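You operate a simulated robot arm through the tools that you are given. There is no shell and no other tool. Be economical: measure what you need, move in short steps, check, and stop when the job is done.

Carry out the task below with a simulated robot arm. There is one attempt and no reset: what you move stays moved.

Task
Spin-test the yellow wheel; when it has stopped, sort it by the result.
Fine: under the lid with the word on the display; shut the lid.

The check looks at the end state, three seconds after you hand in, the way a careful person would. Anything else that was tipped, shoved, dropped, spilled or broken makes it a failure. Lids that push on must go on centred and level and be pressed home; caps that screw on are set level and turned clockwise until they are tight.

Robot
A 7-joint arm with a two-finger parallel gripper, fixed in place. Base frame: the origin is at the foot of the arm, x ahead of it, y to its left, z up; the work surface is at about z = 0. Units: mm, degrees, N and s.
With the tool pointing down near the work surface it reaches from about 220 to 580 mm from the base axis. Its first joint turns from -66.0 to 66.0 degrees. Payload 2.5 kg.
The TCP is the grasp point between the finger pads, 23 mm short of the fingertips. In the tool frame z runs along the fingers and y along their closing line. The gripper opens to 94 mm. The fingers are 38 mm wide and 10 mm thick; the gripper's body (54 by 96 mm) begins 39 mm behind the TCP.
Orientation is that of the tool frame in the base frame, as a unit quaternion [x, y, z, w]. With the fingers straight down and closing along the base's y, the tool's x points along the base's -x, its y along +y and its z along -z.

Tools
- The arm moves only by the tool play_rows. Its argument "motion" is a list of rows, each a list of 7 numbers: the shift along the tool's x, y, z in mm, then the turn, a rotation vector about the tool's x, y, z in degrees, then the finger opening in mm, from 0 to 94. In form: [[x, y, z, rx, ry, rz, gripper], ...]. A call has 1 to 8 rows; each row shifts and turns the commanded pose from where the row before left it, along the tool's axes as they then stand. A row lasts 0.2 s, in which the tool goes at most 50 mm and 8.6 degrees; a call with a longer step from one row to the next is refused whole, and so is a gripper value outside its range. A pose out of reach is approached as far as the arm can. The call stops where the force on the tool passes 40 N (or 10 N more than at its start, if that is more) or the arm is blocked; 0.2 s more then pass. The fingers move at their own pace (about 108 mm/s each) and stop on an object; they squeeze with about 22 N. The grip force told is the motor's: it shows also when the fingers shut on nothing. Time passes only in rows, and 0.2 s behind the last, so rows that do not move let the fingers close. It gives the time, the measured TCP pose, the force on the tool (base axes), the opening and the grip force at its end, in the units of the frame above (readings bear some noise), with the torque about the TCP (base axes, N m) and any sound that the robot's microphone picked up, and new pictures: "pictures" is both (left out), scene, wrist or none.
- Cameras (640 x 400 px; columns grow to the right, rows downward): "scene" is fixed at [101.3, -400.7, 556.5]; the picture's right is [0.90, -0.43, 0.00], its down [-0.19, -0.40, -0.89] and it looks along [0.39, 0.81, -0.45] (base axes); focal length 360 px, centre (320, 200). "wrist" rides on the gripper at [86, 16, -75] in the tool frame; the picture's right is [-0.18, 0.98, 0.00], its down [-0.58, -0.11, -0.81] and it looks along [-0.79, -0.15, 0.59] (tool axes); focal length 243 px, centre (320, 200). There is no depth. A picture from a camera that has moved, and an enlarged one, comes with that camera's place and axes in the base frame and with its lens. The place of the scene camera against the robot may be out by one fixed shift of up to 12 mm in any direction.
- enlarge(camera, box): a new picture of the part [left, top, right, bottom] of that camera's present view, enlarged. The clock stands still meanwhile.
- hand_in(): hands the job in; it is judged then, once.

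Work in short steps. Places have to be worked out from the pictures, the camera data and where the tool is seen: move nearer, look again, correct. Check each grasp and each placing, and mend what went wrong. You have 120 turns and 200 pictures in all, those below and enlarged ones among them. Open the gripper and draw the arm clear of the work before you hand the job in, unless the task says otherwise; then end with one line.

The tools are called after "Emit:" by a JSON object that holds its "fn" and its "kwargs". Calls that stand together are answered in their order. play_rows: Moves the arm, as the interface text tells. Its arguments: {"type":"object","properties":{"motion":{"type":"array","items":{"type":"array","items":{"type":"number"}}},"pictures":{"type":"string","enum":["both","scene","wrist","none"]}},"required":["motion"]} The other tools are called the same way: enlarge (camera, box) takes an enlarged picture of a part of a camera's view; hand_in () hands the job in.

At the start:

```text
time_s: 0.0
tool_pos: [273.4, 257.8, 280.5]
tcp_rot: [0.0, 1.0, 0.0, -0.001]
wrist_force: [0.3, 0.3, -0.4]
ft_torque: [-0.02, 0.0, 0.02]
width: 93.9
grip_force: 0.0
```

scene: 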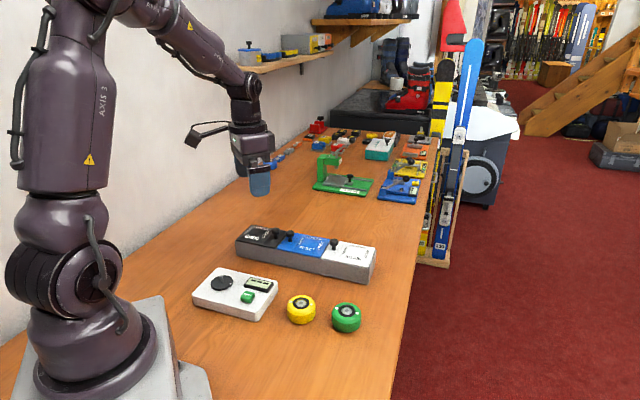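
wrist: 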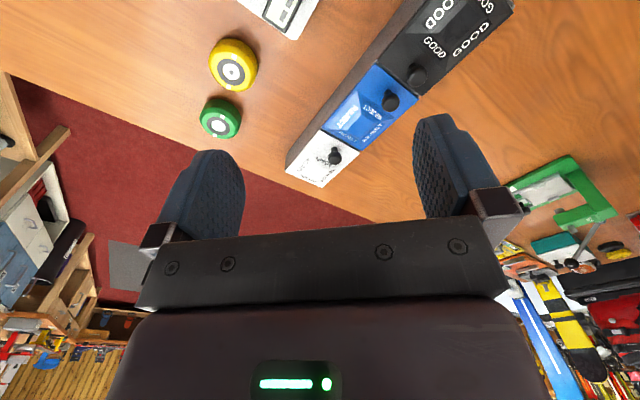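

I'll look closely at the tester, the wheels and the lidded box first.

Emit:
{"fn": "enlarge", "kwargs": {"camera": "scene", "box": [180, 210, 400, 345]}}

Emit:
{"fn": "enlarge", "kwargs": {"camera": "wrist", "box": [180, 0, 520, 210]}}

```text
2.91 times, centred on (290, 278) of scene
camera zoom: at [101.3, -400.7, 556.5], right [0.9, -0.43, 0.0], down [-0.19, -0.4, -0.89], along [0.39, 0.81, -0.45], focal length 1046 px, centre (407, -26)
```

zoom: 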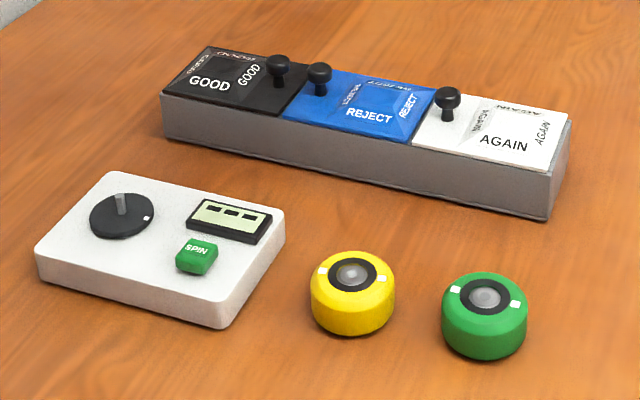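

```text
1.88 times, centred on (350, 105) of wrist
camera zoom: at [187.0, 275.3, 354.8], right [0.18, 0.98, 0.0], down [0.58, -0.11, 0.81], along [0.79, -0.15, -0.59], focal length 457 px, centre (264, 379)
```

zoom: 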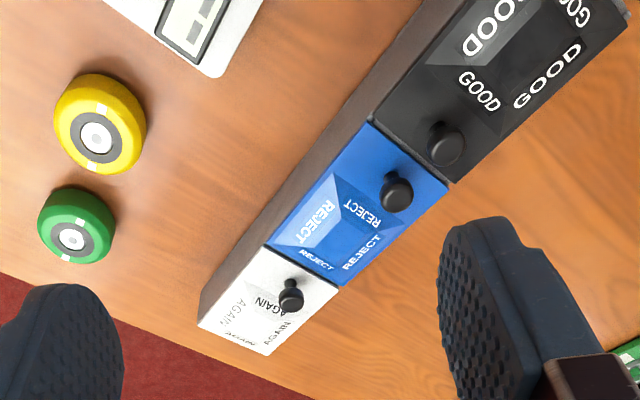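

Estimates: yellow wheel about (318,134), spindle about (182,260), SPIN button about (220,190). I'll enlarge the tester and wheel to see the spindle and bore detail.

Emit:
{"fn": "enlarge", "kwargs": {"camera": "scene", "box": [190, 262, 280, 318]}}

Emit:
{"fn": "enlarge", "kwargs": {"camera": "scene", "box": [280, 285, 370, 341]}}

Emit:
{"fn": "enlarge", "kwargs": {"camera": "scene", "box": [230, 215, 380, 290]}}

```text
7.11 times, centred on (235, 290) of scene
camera zoom: at [101.3, -400.7, 556.5], right [0.9, -0.43, 0.0], down [-0.19, -0.4, -0.89], along [0.39, 0.81, -0.45], focal length 2557 px, centre (924, -440)
```

zoom: 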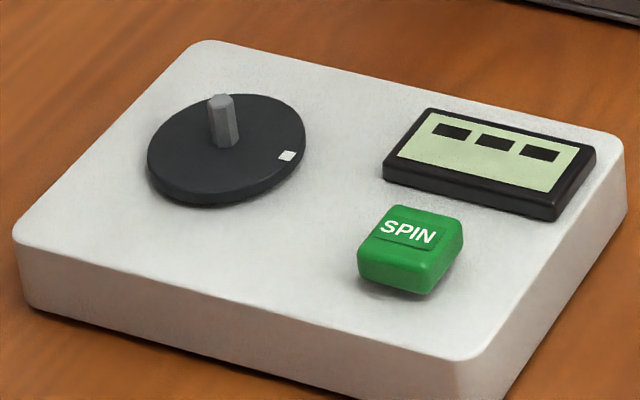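

```text
7.11 times, centred on (325, 313) of scene
camera zoom: at [101.3, -400.7, 556.5], right [0.9, -0.43, 0.0], down [-0.19, -0.4, -0.89], along [0.39, 0.81, -0.45], focal length 2557 px, centre (284, -604)
```

zoom: 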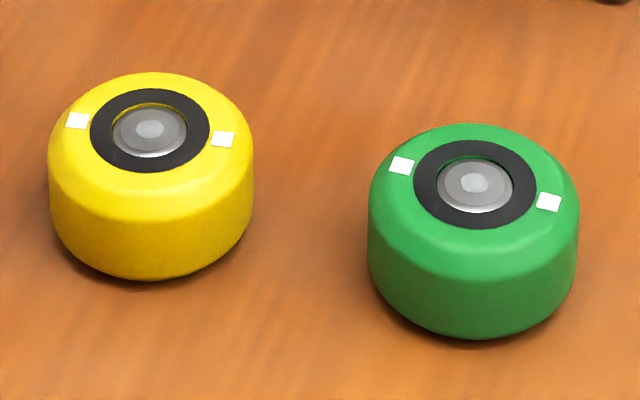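

```text
4.27 times, centred on (305, 252) of scene
camera zoom: at [101.3, -400.7, 556.5], right [0.9, -0.43, 0.0], down [-0.19, -0.4, -0.89], along [0.39, 0.81, -0.45], focal length 1534 px, centre (384, -24)
```

zoom: 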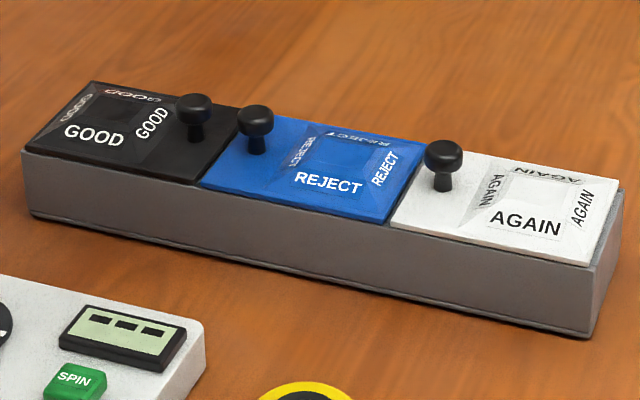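

Spindle is hex with a marked plate; the yellow wheel's marks look parallel to the plate's mark (about -36°), so I'll keep the world yaw. I'll turn the tool 40° so it closes across the wheel-to-wheel line and go above the yellow wheel.

Emit:
{"fn": "play_rows", "kwargs": {"motion": [[0, 0, 20, 0, 0, 8, 94], [0, 0, 20, 0, 0, 8, 94], [0, 0, 20, 0, 0, 8, 94], [0, 0, 20, 0, 0, 8, 94], [0, 0, 20, 0, 0, 8, 94], [-38, -22, 0, 0, 0, 0, 94], [-38, -22, 0, 0, 0, 0, 94], [-38, -22, 0, 0, 0, 0, 94]]}}

```text
time_s: 1.8
tool_pos: [318.4, 134.0, 179.6]
tcp_rot: [0.341, 0.94, -0.001, 0.0]
wrist_force: [0.6, -0.3, 0.0]
ft_torque: [-0.01, -0.02, -0.04]
width: 94.0
grip_force: 0.1
camera wrist: at [262.0, 203.4, 254.6], right [0.77, 0.64, 0.0], down [0.38, -0.46, 0.81], along [0.51, -0.62, -0.59], focal length 243 px, centre (320, 200)
```

scene: 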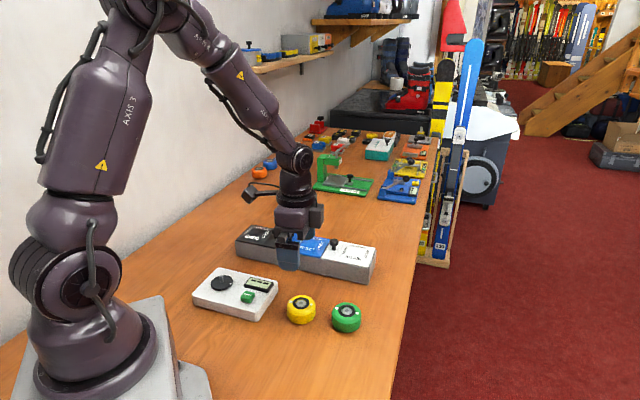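
wrist: 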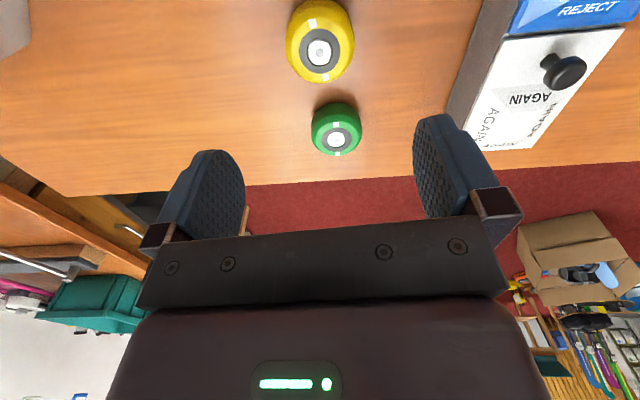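

The wrist view puts the yellow wheel at (318,135), which agrees with the scene estimate. I'll enlarge its marks to get their angle.

Emit:
{"fn": "enlarge", "kwargs": {"camera": "wrist", "box": [264, 0, 376, 100]}}

```text
4.00 times, centred on (320, 50) of wrist
camera zoom: at [262.0, 203.4, 254.6], right [0.77, 0.64, 0.0], down [0.38, -0.46, 0.81], along [0.51, -0.62, -0.59], focal length 970 px, centre (320, 800)
```

zoom: 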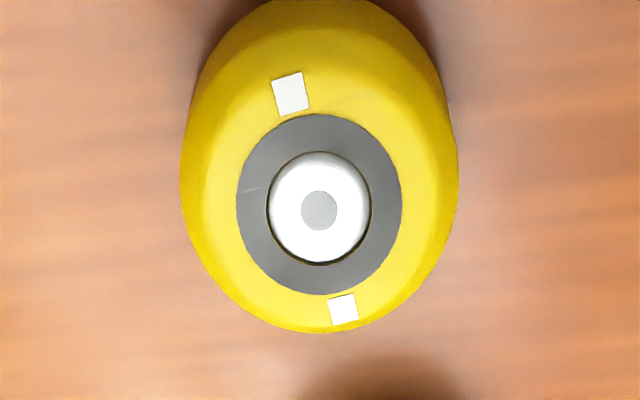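

Wheel centre (318.8,134) and its marks are at -35.7°, matching the plate. I'll descend to grasp height.

Emit:
{"fn": "play_rows", "kwargs": {"motion": [[0, 0, 40, 0, 0, 0, 94], [0, 0, 40, 0, 0, 0, 94], [0, 0, 40, 0, 0, 0, 94], [0, 0, 20, 0, 0, 0, 94], [0, 0, 13, 0, 0, 0, 94], [0, 0, 0, 0, 0, 0, 94]]}}

```text
time_s: 3.2
tool_pos: [319.1, 133.8, 28.0]
tcp_rot: [0.341, 0.94, 0.0, 0.0]
wrist_force: [0.5, 0.6, -0.1]
ft_torque: [0.03, 0.0, 0.03]
width: 93.7
grip_force: 0.1
camera wrist: at [263.3, 204.2, 102.4], right [0.77, 0.64, 0.0], down [0.38, -0.46, 0.81], along [0.51, -0.62, -0.59], focal length 243 px, centre (320, 200)
```

scene: 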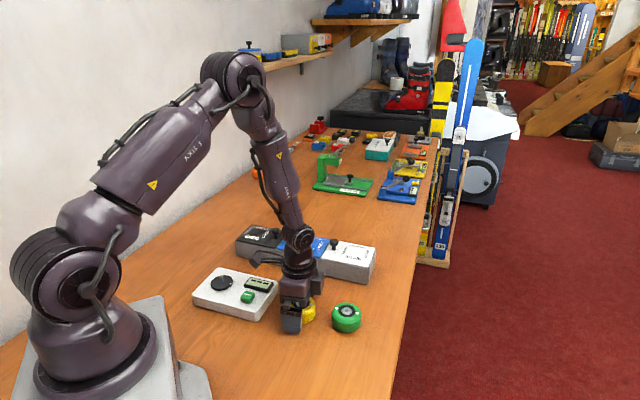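
wrist: 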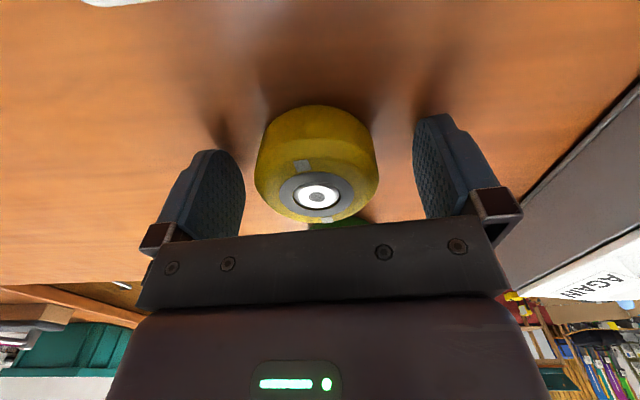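

Wheel is centred between the pads, hub top around z=34. Closing.

Emit:
{"fn": "play_rows", "kwargs": {"motion": [[0, 0, 1, 0, 0, 0, 62], [0, 0, 0, 0, 0, 0, 50], [0, 0, 0, 0, 0, 0, 50], [0, 0, 0, 0, 0, 0, 50]], "pictures": "wrist"}}

```text
time_s: 4.2
tool_pos: [318.8, 132.9, 27.0]
tcp_rot: [0.343, 0.939, -0.001, -0.001]
wrist_force: [-7.1, -6.1, 13.7]
ft_torque: [-0.14, 0.06, -0.04]
width: 59.3
grip_force: 22.1
camera wrist: at [262.8, 203.5, 101.1], right [0.77, 0.63, 0.0], down [0.38, -0.46, 0.81], along [0.51, -0.62, -0.59], focal length 243 px, centre (320, 200)
```

wrist: 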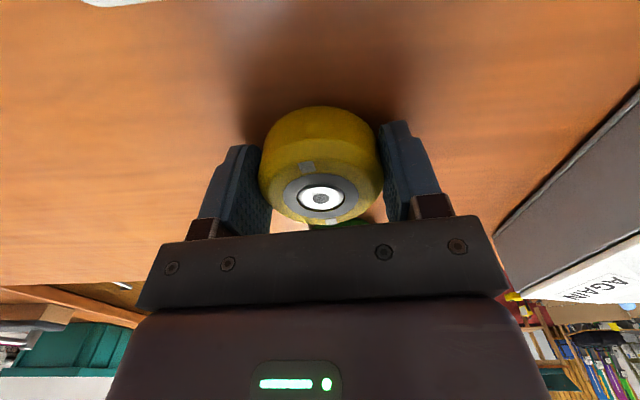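

Gripped at 59.3 mm. I'll lift a bit and check that it holds.

Emit:
{"fn": "play_rows", "kwargs": {"motion": [[0, 0, -5, 0, 0, 0, 50], [0, 0, -15, 0, 0, 0, 50], [0, 0, -40, 0, 0, 0, 50], [0, 0, -40, 0, 0, 0, 50], [0, 0, 0, 0, 0, 0, 50]]}}

```text
time_s: 5.4
tool_pos: [318.8, 135.4, 128.2]
tcp_rot: [0.341, 0.94, 0.0, 0.0]
wrist_force: [-0.4, 0.4, -1.4]
ft_torque: [0.01, -0.01, -0.02]
width: 59.1
grip_force: 21.8
camera wrist: at [262.9, 204.9, 202.2], right [0.77, 0.64, 0.0], down [0.38, -0.46, 0.81], along [0.51, -0.62, -0.59], focal length 243 px, centre (320, 200)
```

scene: 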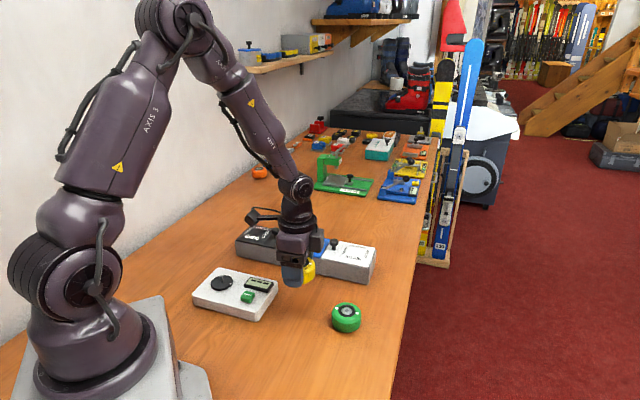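
wrist: 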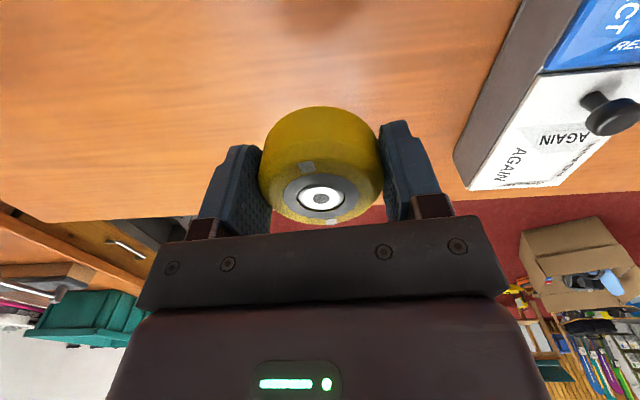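

Held well. Now moving to just short of the spindle to see it in the wrist view.

Emit:
{"fn": "play_rows", "kwargs": {"motion": [[39, 1.1, 0, 0, 0, 0, 50], [39, 1.1, 0, 0, 0, 0, 50], [39, 1.1, 0, 0, 0, 0, 50], [39, 1.1, 0, 0, 0, 0, 50], [0, 0, 0, 0, 0, 0, 50]]}}

```text
time_s: 6.6
tool_pos: [201.7, 237.4, 125.7]
tcp_rot: [0.342, 0.94, 0.0, 0.0]
wrist_force: [1.1, 0.0, -0.6]
ft_torque: [-0.02, 0.0, 0.0]
width: 59.3
grip_force: 22.0
camera wrist: at [146.0, 307.2, 201.1], right [0.77, 0.63, 0.0], down [0.38, -0.46, 0.81], along [0.51, -0.62, -0.59], focal length 243 px, centre (320, 200)
```

scene: 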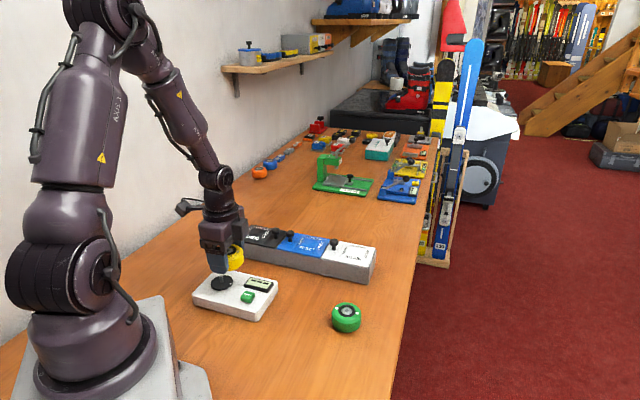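
wrist: 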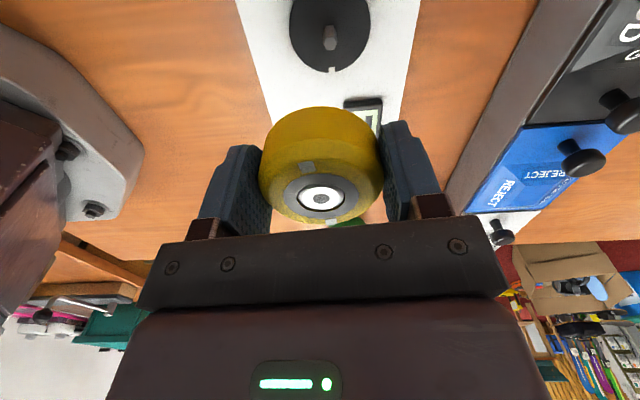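

Emit:
{"fn": "enlarge", "kwargs": {"camera": "wrist", "box": [266, 0, 394, 80]}}

Emit:
{"fn": "enlarge", "kwargs": {"camera": "scene", "box": [190, 235, 286, 320]}}

```text
5.00 times, centred on (330, 40) of wrist
camera zoom: at [146.0, 307.2, 201.1], right [0.77, 0.63, 0.0], down [0.38, -0.46, 0.81], along [0.51, -0.62, -0.59], focal length 1213 px, centre (270, 1000)
```

zoom: 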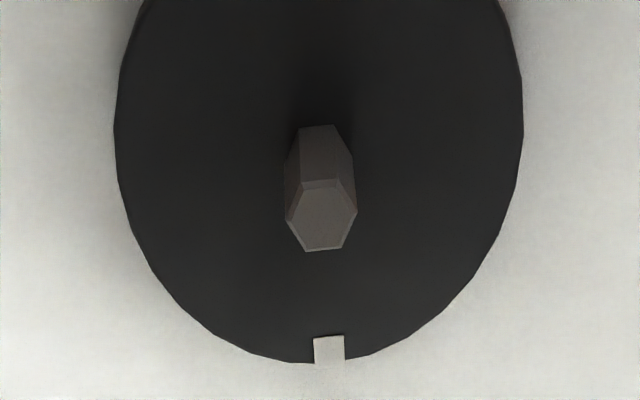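

```text
4.71 times, centred on (238, 278) of scene
camera zoom: at [101.3, -400.7, 556.5], right [0.9, -0.43, 0.0], down [-0.19, -0.4, -0.89], along [0.39, 0.81, -0.45], focal length 1692 px, centre (706, -165)
```

zoom: 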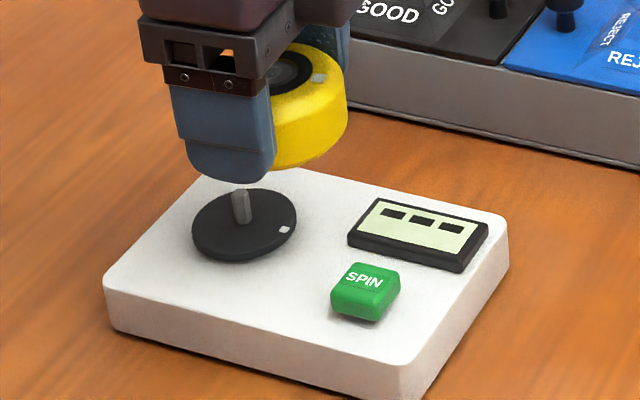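

Triangulating both views: spindle at about (185.6,267.6) with its tip at z≈54 and the plate at z≈38. The plate mark is at -45° against the wheel's -35.5°, so I'll shift over, turn the wheel 9.5° to match, and lower to just above the tip.

Emit:
{"fn": "play_rows", "kwargs": {"motion": [[30.6, 11.1, 0, 0, 0, 0, 50], [0, 0, 0, 0, 0, 4.75, 50], [0, 0, 15, 0, 0, 4.75, 50], [0, 0, 19, 0, 0, 0, 50], [0, 0, 0, 0, 0, 0, 50]]}}

Emit:
{"fn": "enlarge", "kwargs": {"camera": "scene", "box": [180, 235, 276, 320]}}

```text
time_s: 7.8
tool_pos: [185.6, 264.9, 93.2]
tcp_rot: [0.419, 0.908, 0.0, 0.0]
wrist_force: [-0.3, 0.1, -0.8]
ft_torque: [0.03, 0.01, -0.01]
width: 59.2
grip_force: 22.3
camera wrist: at [141.9, 342.7, 166.8], right [0.87, 0.5, 0.0], down [0.29, -0.51, 0.81], along [0.4, -0.7, -0.59], focal length 243 px, centre (320, 200)
```

scene: 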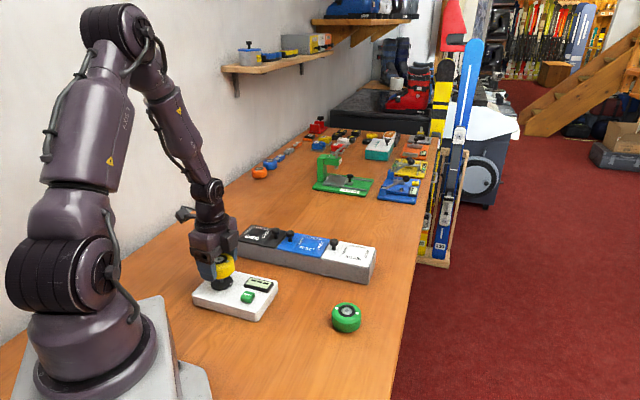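
wrist: 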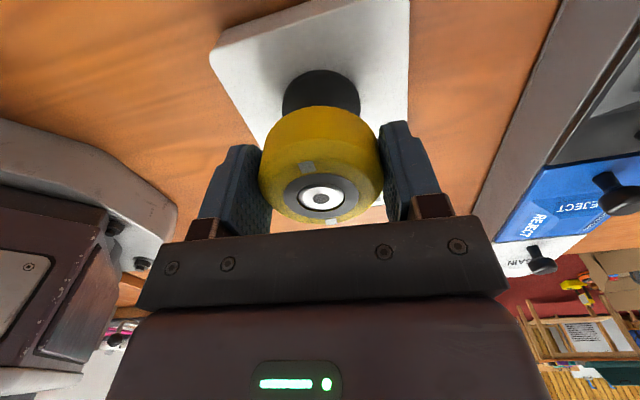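

```text
4.71 times, centred on (228, 278) of scene
camera zoom: at [101.3, -400.7, 556.5], right [0.9, -0.43, 0.0], down [-0.19, -0.4, -0.89], along [0.39, 0.81, -0.45], focal length 1692 px, centre (753, -165)
```

zoom: 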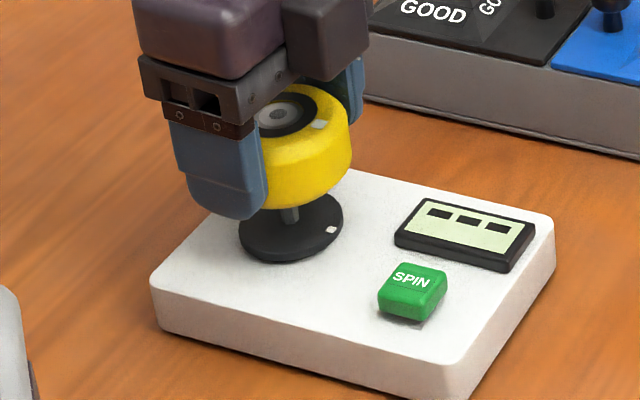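

Marks now look aligned. A tighter zoom will check the lateral alignment of hub and spindle axis.

Emit:
{"fn": "enlarge", "kwargs": {"camera": "scene", "box": [205, 250, 241, 276]}}

Emit:
{"fn": "enlarge", "kwargs": {"camera": "wrist", "box": [240, 60, 400, 230]}}

```text
15.38 times, centred on (223, 263) of scene
camera zoom: at [101.3, -400.7, 556.5], right [0.9, -0.43, 0.0], down [-0.19, -0.4, -0.89], along [0.39, 0.81, -0.45], focal length 5531 px, centre (1812, -769)
```

zoom: 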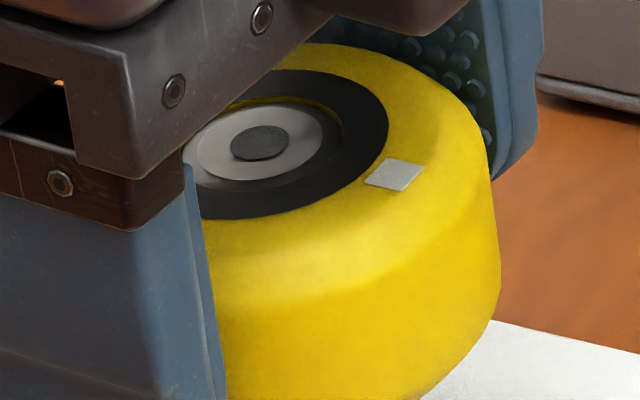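

```text
2.35 times, centred on (320, 145) of wrist
camera zoom: at [141.9, 342.7, 166.8], right [0.87, 0.5, 0.0], down [0.29, -0.51, 0.81], along [0.4, -0.7, -0.59], focal length 571 px, centre (320, 329)
```

zoom: 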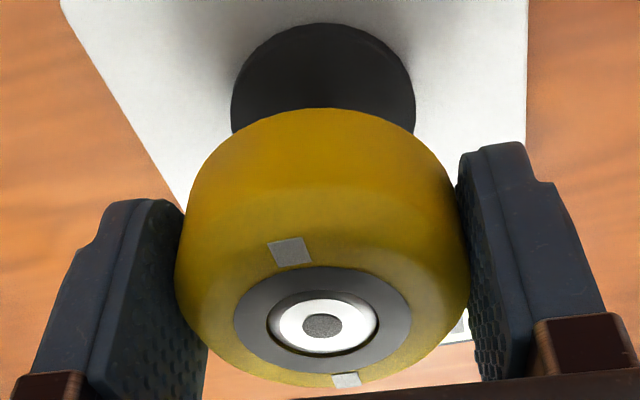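

Both views say the hub should shift about (-0.7,+2) mm. I'll apply it and lower gently.

Emit:
{"fn": "play_rows", "kwargs": {"motion": [[2.0, 0.7, 0, 0, 0, 0, 50], [0, 0, 5, 0, 0, 0, 50], [0, 0, 4, 0, 0, 0, 50], [0, 0, 3, 0, 0, 0, 50], [0, 0, 3, 0, 0, 0, 50], [0, 0, 0, 0, 0, 0, 50]]}}

Emit:
{"fn": "enlarge", "kwargs": {"camera": "scene", "box": [195, 240, 259, 300]}}

```text
time_s: 9.2
tool_pos: [184.9, 267.6, 77.3]
tcp_rot: [0.418, 0.909, 0.0, 0.0]
wrist_force: [0.5, -0.7, -1.3]
ft_torque: [0.0, 0.02, 0.0]
width: 58.9
grip_force: 22.7
camera wrist: at [140.8, 345.5, 151.7], right [0.87, 0.5, 0.0], down [0.3, -0.51, 0.81], along [0.4, -0.7, -0.59], focal length 243 px, centre (320, 200)
```

scene: 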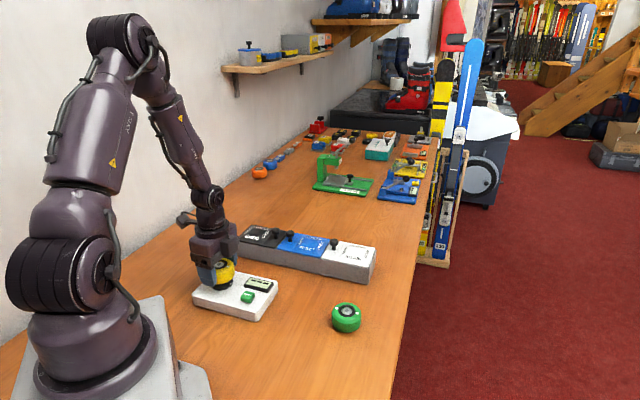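
wrist: 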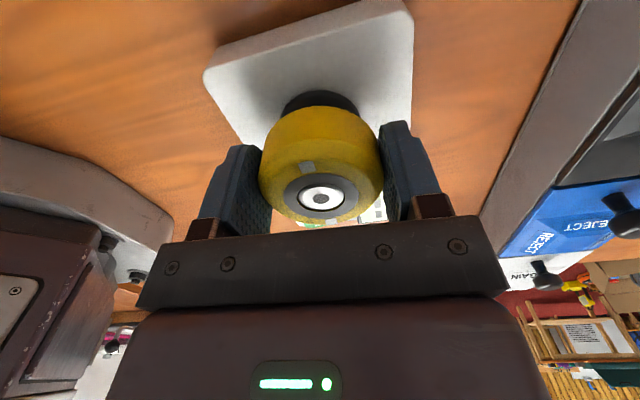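

```text
6.67 times, centred on (227, 270) of scene
camera zoom: at [101.3, -400.7, 556.5], right [0.9, -0.43, 0.0], down [-0.19, -0.4, -0.89], along [0.39, 0.81, -0.45], focal length 2397 px, centre (940, -267)
```

zoom: 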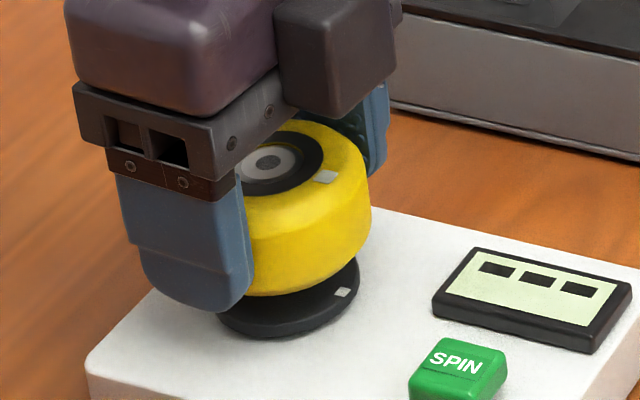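

No contact force while the bottom should already be below the tip, so it looks like it is entering. I'll keep lowering in small steps.

Emit:
{"fn": "play_rows", "kwargs": {"motion": [[0, 0, 3, 0, 0, 0, 50], [0, 0, 3, 0, 0, 0, 50], [0, 0, 2, 0, 0, 0, 50], [0, 0, 2, 0, 0, 0, 50], [0, 0, 0, 0, 0, 0, 50]], "pictures": "wrist"}}

Emit:
{"fn": "enlarge", "kwargs": {"camera": "scene", "box": [195, 240, 259, 300]}}

```text
time_s: 10.4
tool_pos: [185.0, 268.8, 67.2]
tcp_rot: [0.417, 0.909, 0.0, 0.0]
wrist_force: [-0.3, 0.0, -1.9]
ft_torque: [-0.01, 0.01, -0.02]
width: 58.9
grip_force: 21.6
camera wrist: at [140.9, 345.4, 141.7], right [0.87, 0.5, 0.0], down [0.3, -0.51, 0.81], along [0.4, -0.7, -0.59], focal length 243 px, centre (320, 200)
```

wrist: 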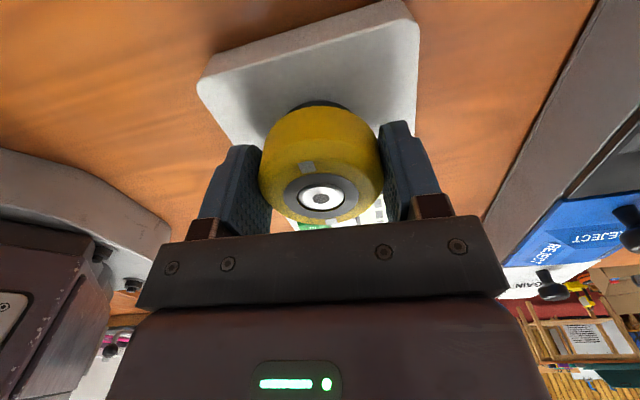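

```text
6.67 times, centred on (227, 270) of scene
camera zoom: at [101.3, -400.7, 556.5], right [0.9, -0.43, 0.0], down [-0.19, -0.4, -0.89], along [0.39, 0.81, -0.45], focal length 2397 px, centre (940, -267)
```

zoom: 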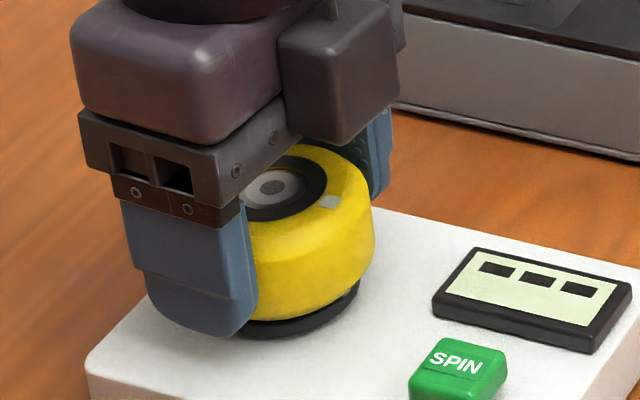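

It is on the spindle with no resistance; a few more small steps until contact with the plate.

Emit:
{"fn": "play_rows", "kwargs": {"motion": [[0, 0, 1, 0, 0, 0, 50], [0, 0, 1, 0, 0, 0, 50], [0, 0, 1, 0, 0, 0, 50], [0, 0, 0, 0, 0, 0, 50]], "pictures": "none"}}

Emit:
{"fn": "enlarge", "kwargs": {"camera": "scene", "box": [195, 240, 259, 300]}}

```text
time_s: 11.4
tool_pos: [184.3, 268.0, 63.9]
tcp_rot: [0.417, 0.909, 0.0, 0.0]
wrist_force: [-6.3, -8.0, 27.8]
ft_torque: [-0.16, 0.05, -0.03]
width: 59.0
grip_force: 22.3
```

```text
6.67 times, centred on (227, 270) of scene
camera zoom: at [101.3, -400.8, 556.4], right [0.9, -0.43, 0.0], down [-0.19, -0.4, -0.89], along [0.39, 0.81, -0.45], focal length 2397 px, centre (940, -267)
```

zoom: 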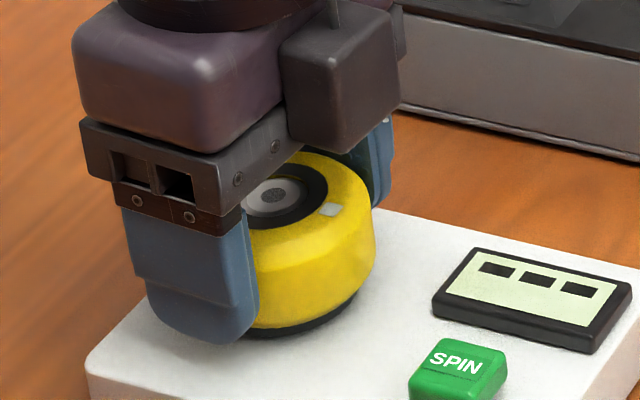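

Contact force of 28 N: seated on the plate. I'll relax slightly, open, and rise.

Emit:
{"fn": "play_rows", "kwargs": {"motion": [[0, 0, -0.7, 0, 0, 0, 50], [0, 0, 0, 0, 0, 0, 76], [0, 0, 0, 0, 0, 0, 76], [0, 0, -20, 0, 0, 0, 76], [0, 0, -40, 0, 0, 0, 76], [0, 0, -40, 0, 0, 0, 76], [-15, 0, 0, 0, 0, 0, 76], [0, 0, 0, 0, 0, 0, 76]]}}

Emit:
{"fn": "enlarge", "kwargs": {"camera": "scene", "box": [190, 240, 286, 320]}}

Emit:
{"fn": "enlarge", "kwargs": {"camera": "wrist", "box": [220, 0, 420, 130]}}

```text
time_s: 13.2
tool_pos: [195.6, 255.7, 164.7]
tcp_rot: [0.419, 0.908, 0.0, 0.0]
wrist_force: [0.5, -0.4, -0.3]
ft_torque: [0.04, -0.07, -0.02]
width: 76.1
grip_force: 0.1
camera wrist: at [151.2, 333.3, 239.2], right [0.87, 0.5, 0.0], down [0.29, -0.51, 0.81], along [0.4, -0.7, -0.59], focal length 243 px, centre (320, 200)
```

scene: 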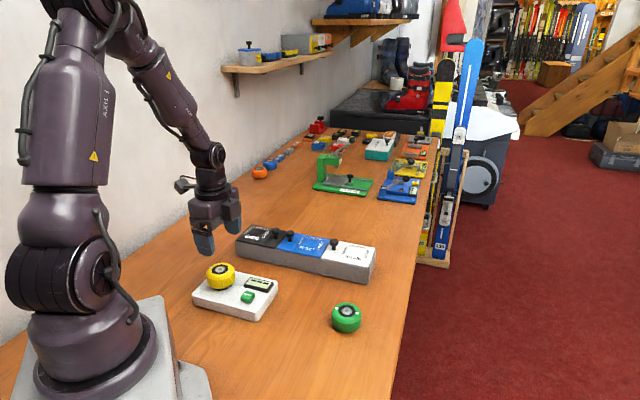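
wrist: 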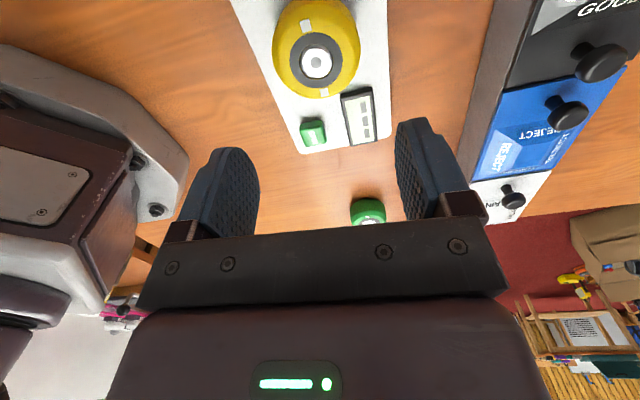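

```text
5.00 times, centred on (238, 280) of scene
camera zoom: at [101.3, -400.7, 556.5], right [0.9, -0.43, 0.0], down [-0.19, -0.4, -0.89], along [0.39, 0.81, -0.45], focal length 1798 px, centre (730, -200)
```

zoom: 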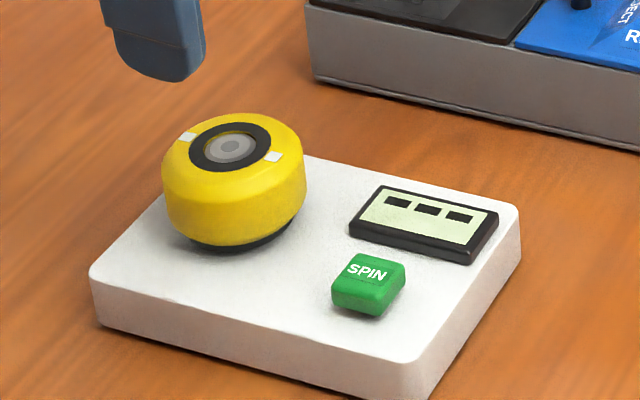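

```text
3.08 times, centred on (320, 65) of wrist
camera zoom: at [151.2, 333.3, 239.2], right [0.87, 0.5, 0.0], down [0.29, -0.51, 0.81], along [0.4, -0.7, -0.59], focal length 746 px, centre (320, 615)
```

zoom: 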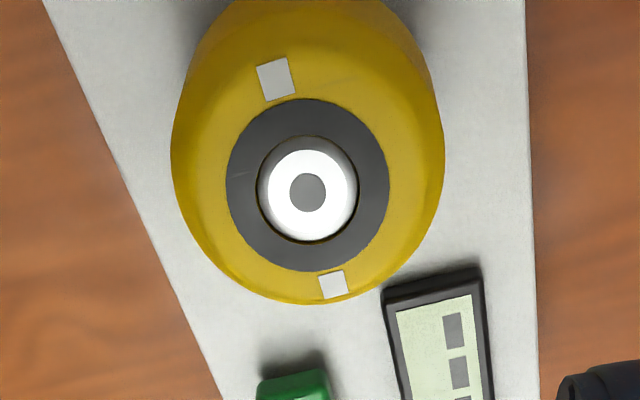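

Wheel is seated level on the plate. The SPIN button is at about (222.5,195.5), top z≈44. I'll close the fingers and go above it.

Emit:
{"fn": "play_rows", "kwargs": {"motion": [[-32.5, -9.6, 0, 0, 0, 0, 0], [-32.5, -9.6, 0, 0, 0, 0, 0], [0, 0, 40, 0, 0, 0, 0], [0, 0, 30, 0, 0, 0, 0], [0, 0, 0, 0, 0, 0, 0]]}}

Emit:
{"fn": "enlarge", "kwargs": {"camera": "scene", "box": [190, 240, 286, 320]}}

```text
time_s: 14.4
tool_pos: [223.1, 195.8, 94.6]
tcp_rot: [0.419, 0.908, 0.0, 0.0]
wrist_force: [-0.2, 0.8, 1.1]
ft_torque: [0.02, 0.01, 0.0]
width: 0.0
grip_force: 21.9
camera wrist: at [179.2, 272.5, 168.3], right [0.87, 0.5, 0.0], down [0.29, -0.51, 0.81], along [0.4, -0.7, -0.59], focal length 243 px, centre (320, 200)
```

scene: 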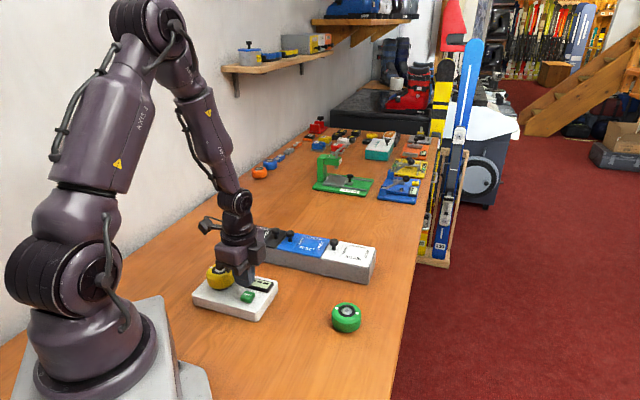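
wrist: 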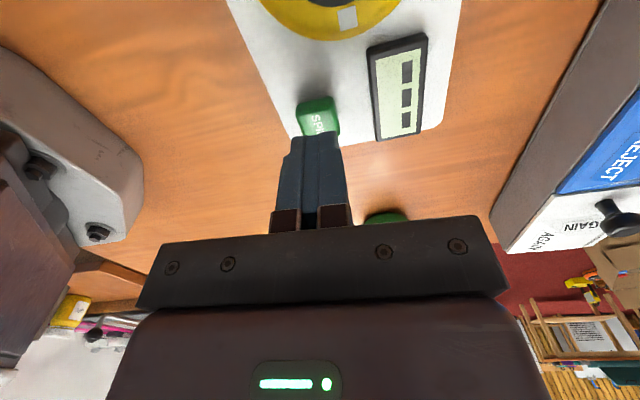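

```text
5.00 times, centred on (238, 280) of scene
camera zoom: at [101.3, -400.7, 556.5], right [0.9, -0.43, 0.0], down [-0.19, -0.4, -0.89], along [0.39, 0.81, -0.45], focal length 1798 px, centre (730, -200)
```

zoom: 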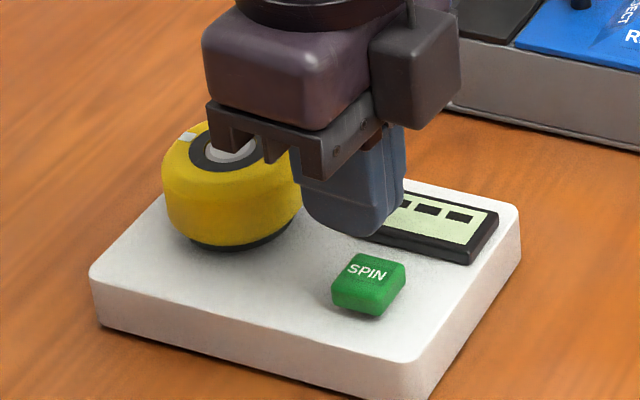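

Fingers are over the button. I'll go down most of the way, then in small steps.

Emit:
{"fn": "play_rows", "kwargs": {"motion": [[0, 0, 12, 0, 0, 0, 0], [0, 0, 8, 0, 0, 0, 0], [0, 0, 3, 0, 0, 0, 0], [0, 0, 2, 0, 0, 0, 0], [0, 0, 1, 0, 0, 0, 0], [0, 0, 1, 0, 0, 0, 0]], "pictures": "wrist"}}

Emit:
{"fn": "enlarge", "kwargs": {"camera": "scene", "box": [190, 240, 286, 320]}}

```text
time_s: 15.8
tool_pos: [221.9, 193.9, 68.3]
tcp_rot: [0.419, 0.908, 0.0, 0.001]
wrist_force: [-0.5, -0.1, 1.3]
ft_torque: [0.02, 0.01, 0.02]
width: 0.0
grip_force: 22.2
camera wrist: at [178.6, 272.5, 142.1], right [0.87, 0.5, 0.0], down [0.3, -0.51, 0.81], along [0.4, -0.7, -0.59], focal length 243 px, centre (320, 200)
```

wrist: 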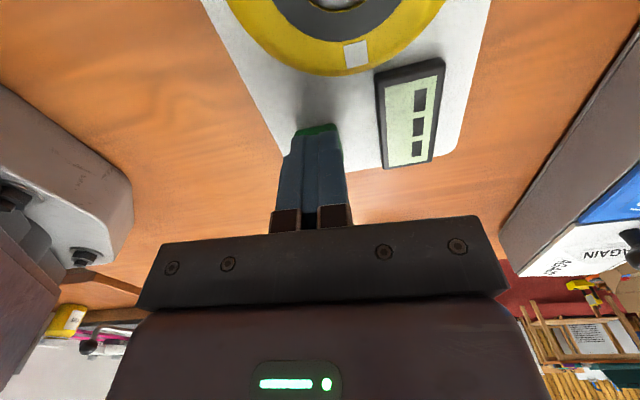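

```text
5.00 times, centred on (238, 280) of scene
camera zoom: at [101.3, -400.7, 556.5], right [0.9, -0.43, 0.0], down [-0.19, -0.4, -0.89], along [0.39, 0.81, -0.45], focal length 1798 px, centre (730, -200)
```

zoom: 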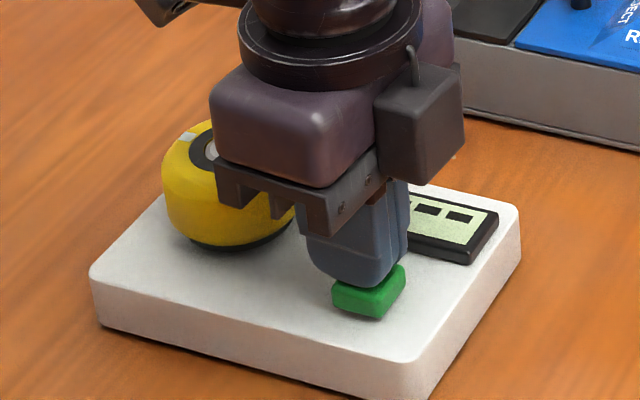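

Almost touching; continue in 1 mm steps.

Emit:
{"fn": "play_rows", "kwargs": {"motion": [[0, 0, 1, 0, 0, 0, 0], [0, 0, 1, 0, 0, 0, 0], [0, 0, 1, 0, 0, 0, 0], [0, 0, 1, 0, 0, 0, 0]], "pictures": "wrist"}}

```text
time_s: 16.8
tool_pos: [222.6, 195.6, 64.6]
tcp_rot: [0.418, 0.908, 0.0, 0.0]
wrist_force: [-0.7, 1.4, 14.0]
ft_torque: [-0.01, -0.01, 0.05]
width: 0.0
grip_force: 22.6
heard: click
camera wrist: at [178.1, 272.4, 138.8], right [0.87, 0.5, 0.0], down [0.29, -0.51, 0.81], along [0.4, -0.7, -0.59], focal length 243 px, centre (320, 200)
```

wrist: 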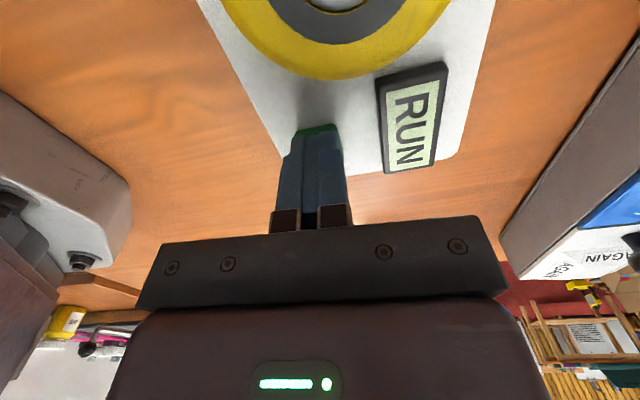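

Click heard and the display shows RUN. I'll back straight off and keep clear while it spins.

Emit:
{"fn": "play_rows", "kwargs": {"motion": [[0, 0, -5, 0, 0, 0, 0], [0, 0, -25, 0, 0, 0, 0], [0, 0, -45, 0, 0, 0, 0], [0, 0, -45, 0, 0, 0, 0], [0, 0, 0, 0, 0, 0, 0], [0, 0, 0, 0, 0, 0, 0]], "pictures": "wrist"}}

Emit:
{"fn": "enlarge", "kwargs": {"camera": "scene", "box": [190, 240, 286, 320]}}

```text
time_s: 18.2
tool_pos: [222.1, 194.7, 186.6]
tcp_rot: [0.419, 0.908, 0.0, 0.0]
wrist_force: [-0.4, -0.2, -0.7]
ft_torque: [0.01, -0.01, 0.03]
width: 0.1
grip_force: 22.0
camera wrist: at [177.9, 271.8, 260.2], right [0.87, 0.5, 0.0], down [0.3, -0.51, 0.81], along [0.4, -0.7, -0.59], focal length 243 px, centre (320, 200)
```

wrist: 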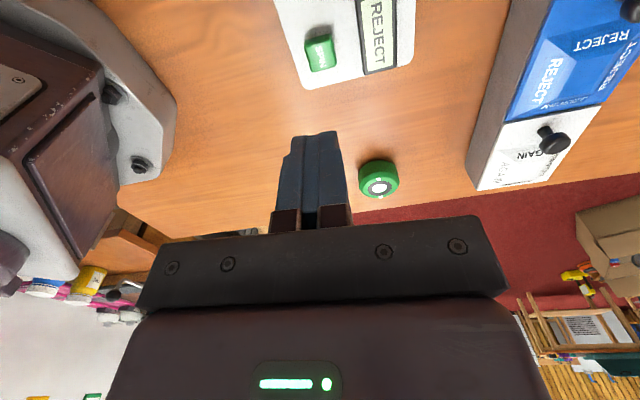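

```text
5.00 times, centred on (238, 280) of scene
camera zoom: at [101.3, -400.7, 556.5], right [0.9, -0.43, 0.0], down [-0.19, -0.4, -0.89], along [0.39, 0.81, -0.45], focal length 1798 px, centre (730, -200)
```

zoom: 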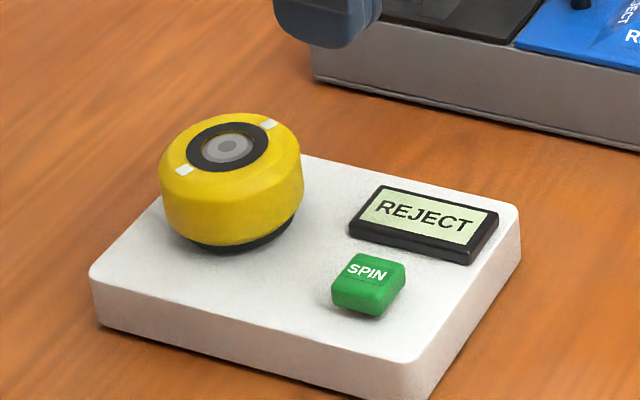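

Display reads REJECT (wheel may still be coasting). While it settles, I'll move high over to look at the REJECT lid closely.

Emit:
{"fn": "play_rows", "kwargs": {"motion": [[-1, 39, 0, 0, 0, 0, 0], [-1, 39, 0, 0, 0, 0, 0], [-1, 39, 0, 0, 0, 0, 0], [-1, 39, 0, 0, 0, 0, 0], [0, 38, 0, 0, 0, 0, 0], [0, 0, 0, 0, 0, 0, 0]]}}

Emit:
{"fn": "enlarge", "kwargs": {"camera": "scene", "box": [190, 240, 286, 320]}}

Emit:
{"fn": "enlarge", "kwargs": {"camera": "wrist", "box": [200, 0, 440, 150]}}

```text
time_s: 19.6
tool_pos: [372.2, 318.6, 183.3]
tcp_rot: [0.419, 0.908, 0.0, 0.0]
wrist_force: [0.1, 0.0, 1.0]
ft_torque: [0.0, -0.02, 0.02]
width: 0.1
grip_force: 21.5
camera wrist: at [328.4, 395.4, 257.2], right [0.87, 0.5, 0.0], down [0.3, -0.51, 0.81], along [0.4, -0.7, -0.59], focal length 243 px, centre (320, 200)
```

scene: 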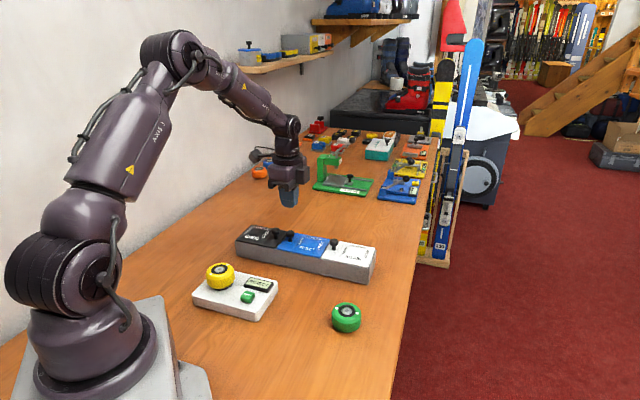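
wrist: 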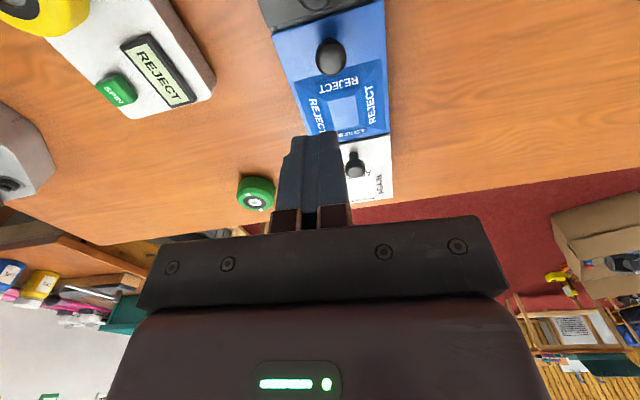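

```text
5.00 times, centred on (238, 280) of scene
camera zoom: at [101.3, -400.7, 556.5], right [0.9, -0.43, 0.0], down [-0.19, -0.4, -0.89], along [0.39, 0.81, -0.45], focal length 1798 px, centre (730, -200)
```

zoom: 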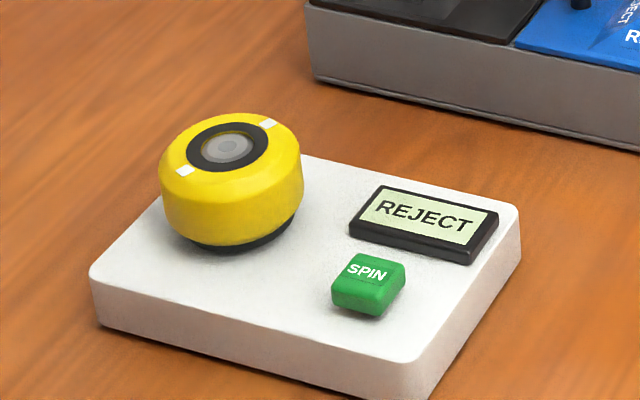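

```text
2.67 times, centred on (320, 75) of wrist
camera zoom: at [328.4, 395.4, 257.2], right [0.87, 0.5, 0.0], down [0.3, -0.51, 0.81], along [0.4, -0.7, -0.59], focal length 647 px, centre (320, 533)
```

zoom: 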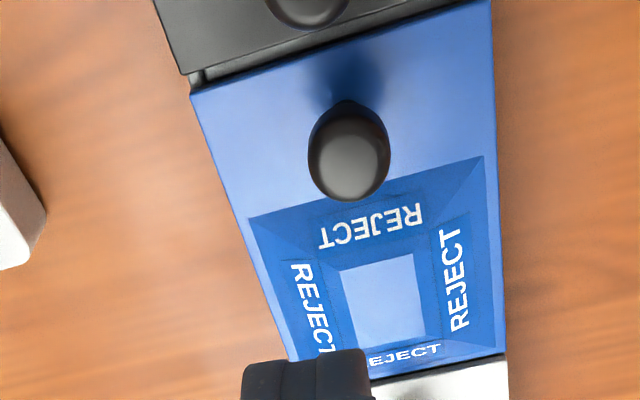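

The wheel looks stopped (identical in successive pictures) and the result is REJECT. Now checking the REJECT lid for hinges and seams.

Emit:
{"fn": "enlarge", "kwargs": {"camera": "scene", "box": [270, 228, 340, 275]}}

Emit:
{"fn": "enlarge", "kwargs": {"camera": "scene", "box": [318, 232, 388, 280]}}

Emit:
{"fn": "enlarge", "kwargs": {"camera": "scene", "box": [230, 220, 300, 268]}}

```text
8.51 times, centred on (305, 252) of scene
camera zoom: at [101.3, -400.7, 556.5], right [0.9, -0.43, 0.0], down [-0.19, -0.4, -0.89], along [0.39, 0.81, -0.45], focal length 3060 px, centre (448, -238)
```

zoom: 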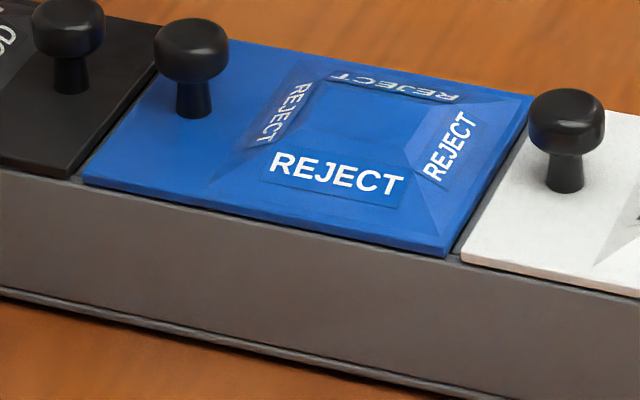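

```text
8.33 times, centred on (353, 256) of scene
camera zoom: at [101.3, -400.7, 556.5], right [0.9, -0.43, 0.0], down [-0.19, -0.4, -0.89], along [0.39, 0.81, -0.45], focal length 2996 px, centre (45, -267)
```

zoom: 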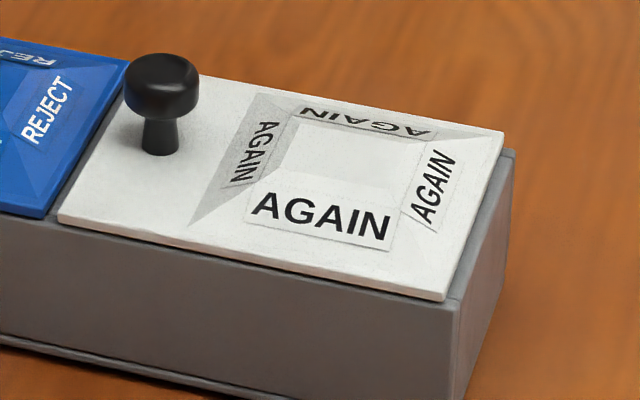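

```text
8.33 times, centred on (265, 244) of scene
camera zoom: at [101.3, -400.7, 556.5], right [0.9, -0.43, 0.0], down [-0.19, -0.4, -0.89], along [0.39, 0.81, -0.45], focal length 2996 px, centre (778, -167)
```

zoom: 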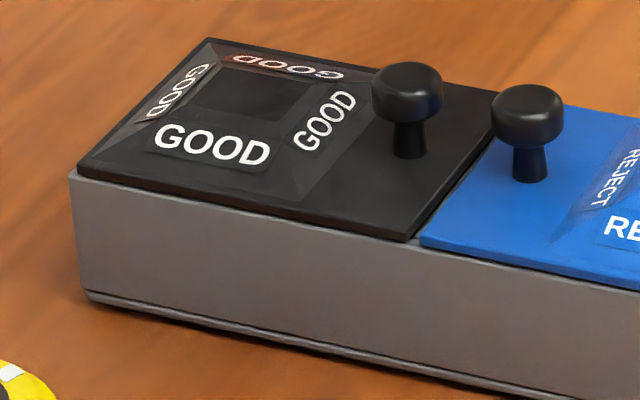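

Knob is at about (373.7,330.7), top z≈82; lid top z≈54, long axis -45.8°, with the knob near the GOOD end (likely hinged at the AGAIN side). I'll align to the box axis, open across, and come down above the knob.

Emit:
{"fn": "play_rows", "kwargs": {"motion": [[9.3, 8.4, 0, 0, 0, 0, 50], [0, 0, 0, 0, 0, -3.7, 50], [0, 0, 40, 0, 0, 0, 50], [0, 0, 32, 0, 0, 0, 50], [0, 0, 0, 0, 0, 0, 50]]}}

Emit:
{"fn": "enlarge", "kwargs": {"camera": "scene", "box": [250, 200, 350, 270]}}

```text
time_s: 20.8
tool_pos: [372.7, 331.0, 113.7]
tcp_rot: [0.389, 0.921, 0.0, 0.0]
wrist_force: [-0.7, 0.5, 0.8]
ft_torque: [0.01, 0.04, 0.03]
width: 50.1
grip_force: 0.1
camera wrist: at [323.8, 405.4, 187.0], right [0.83, 0.55, 0.0], down [0.33, -0.49, 0.81], along [0.45, -0.67, -0.59], focal length 243 px, centre (320, 200)
```

scene: 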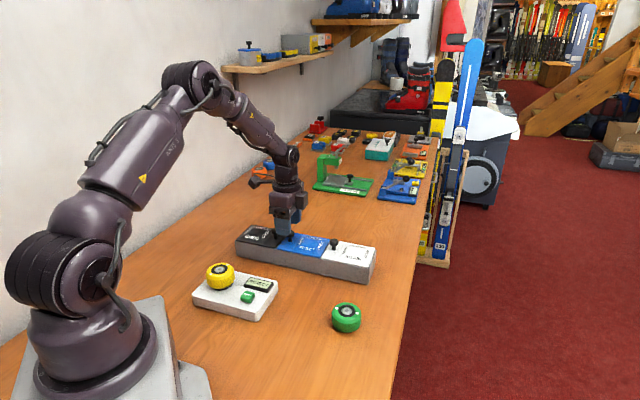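
wrist: 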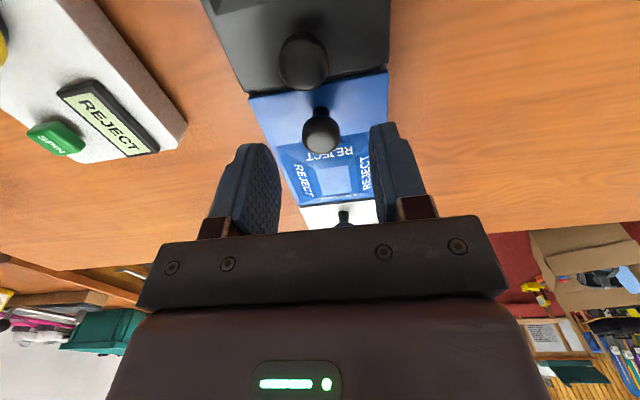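

```text
5.71 times, centred on (300, 235) of scene
camera zoom: at [101.3, -400.7, 556.5], right [0.9, -0.43, 0.0], down [-0.19, -0.4, -0.89], along [0.39, 0.81, -0.45], focal length 2054 px, centre (434, 0)
```

zoom: 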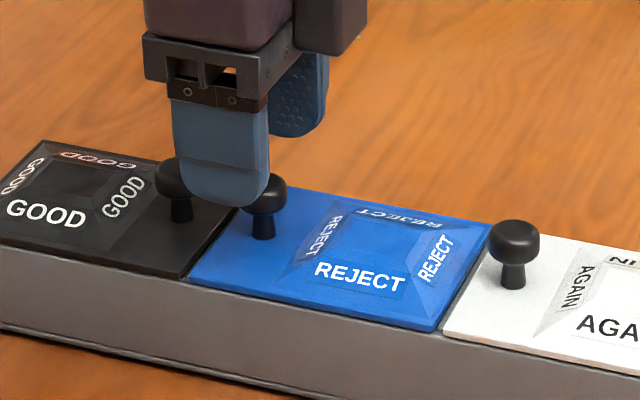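

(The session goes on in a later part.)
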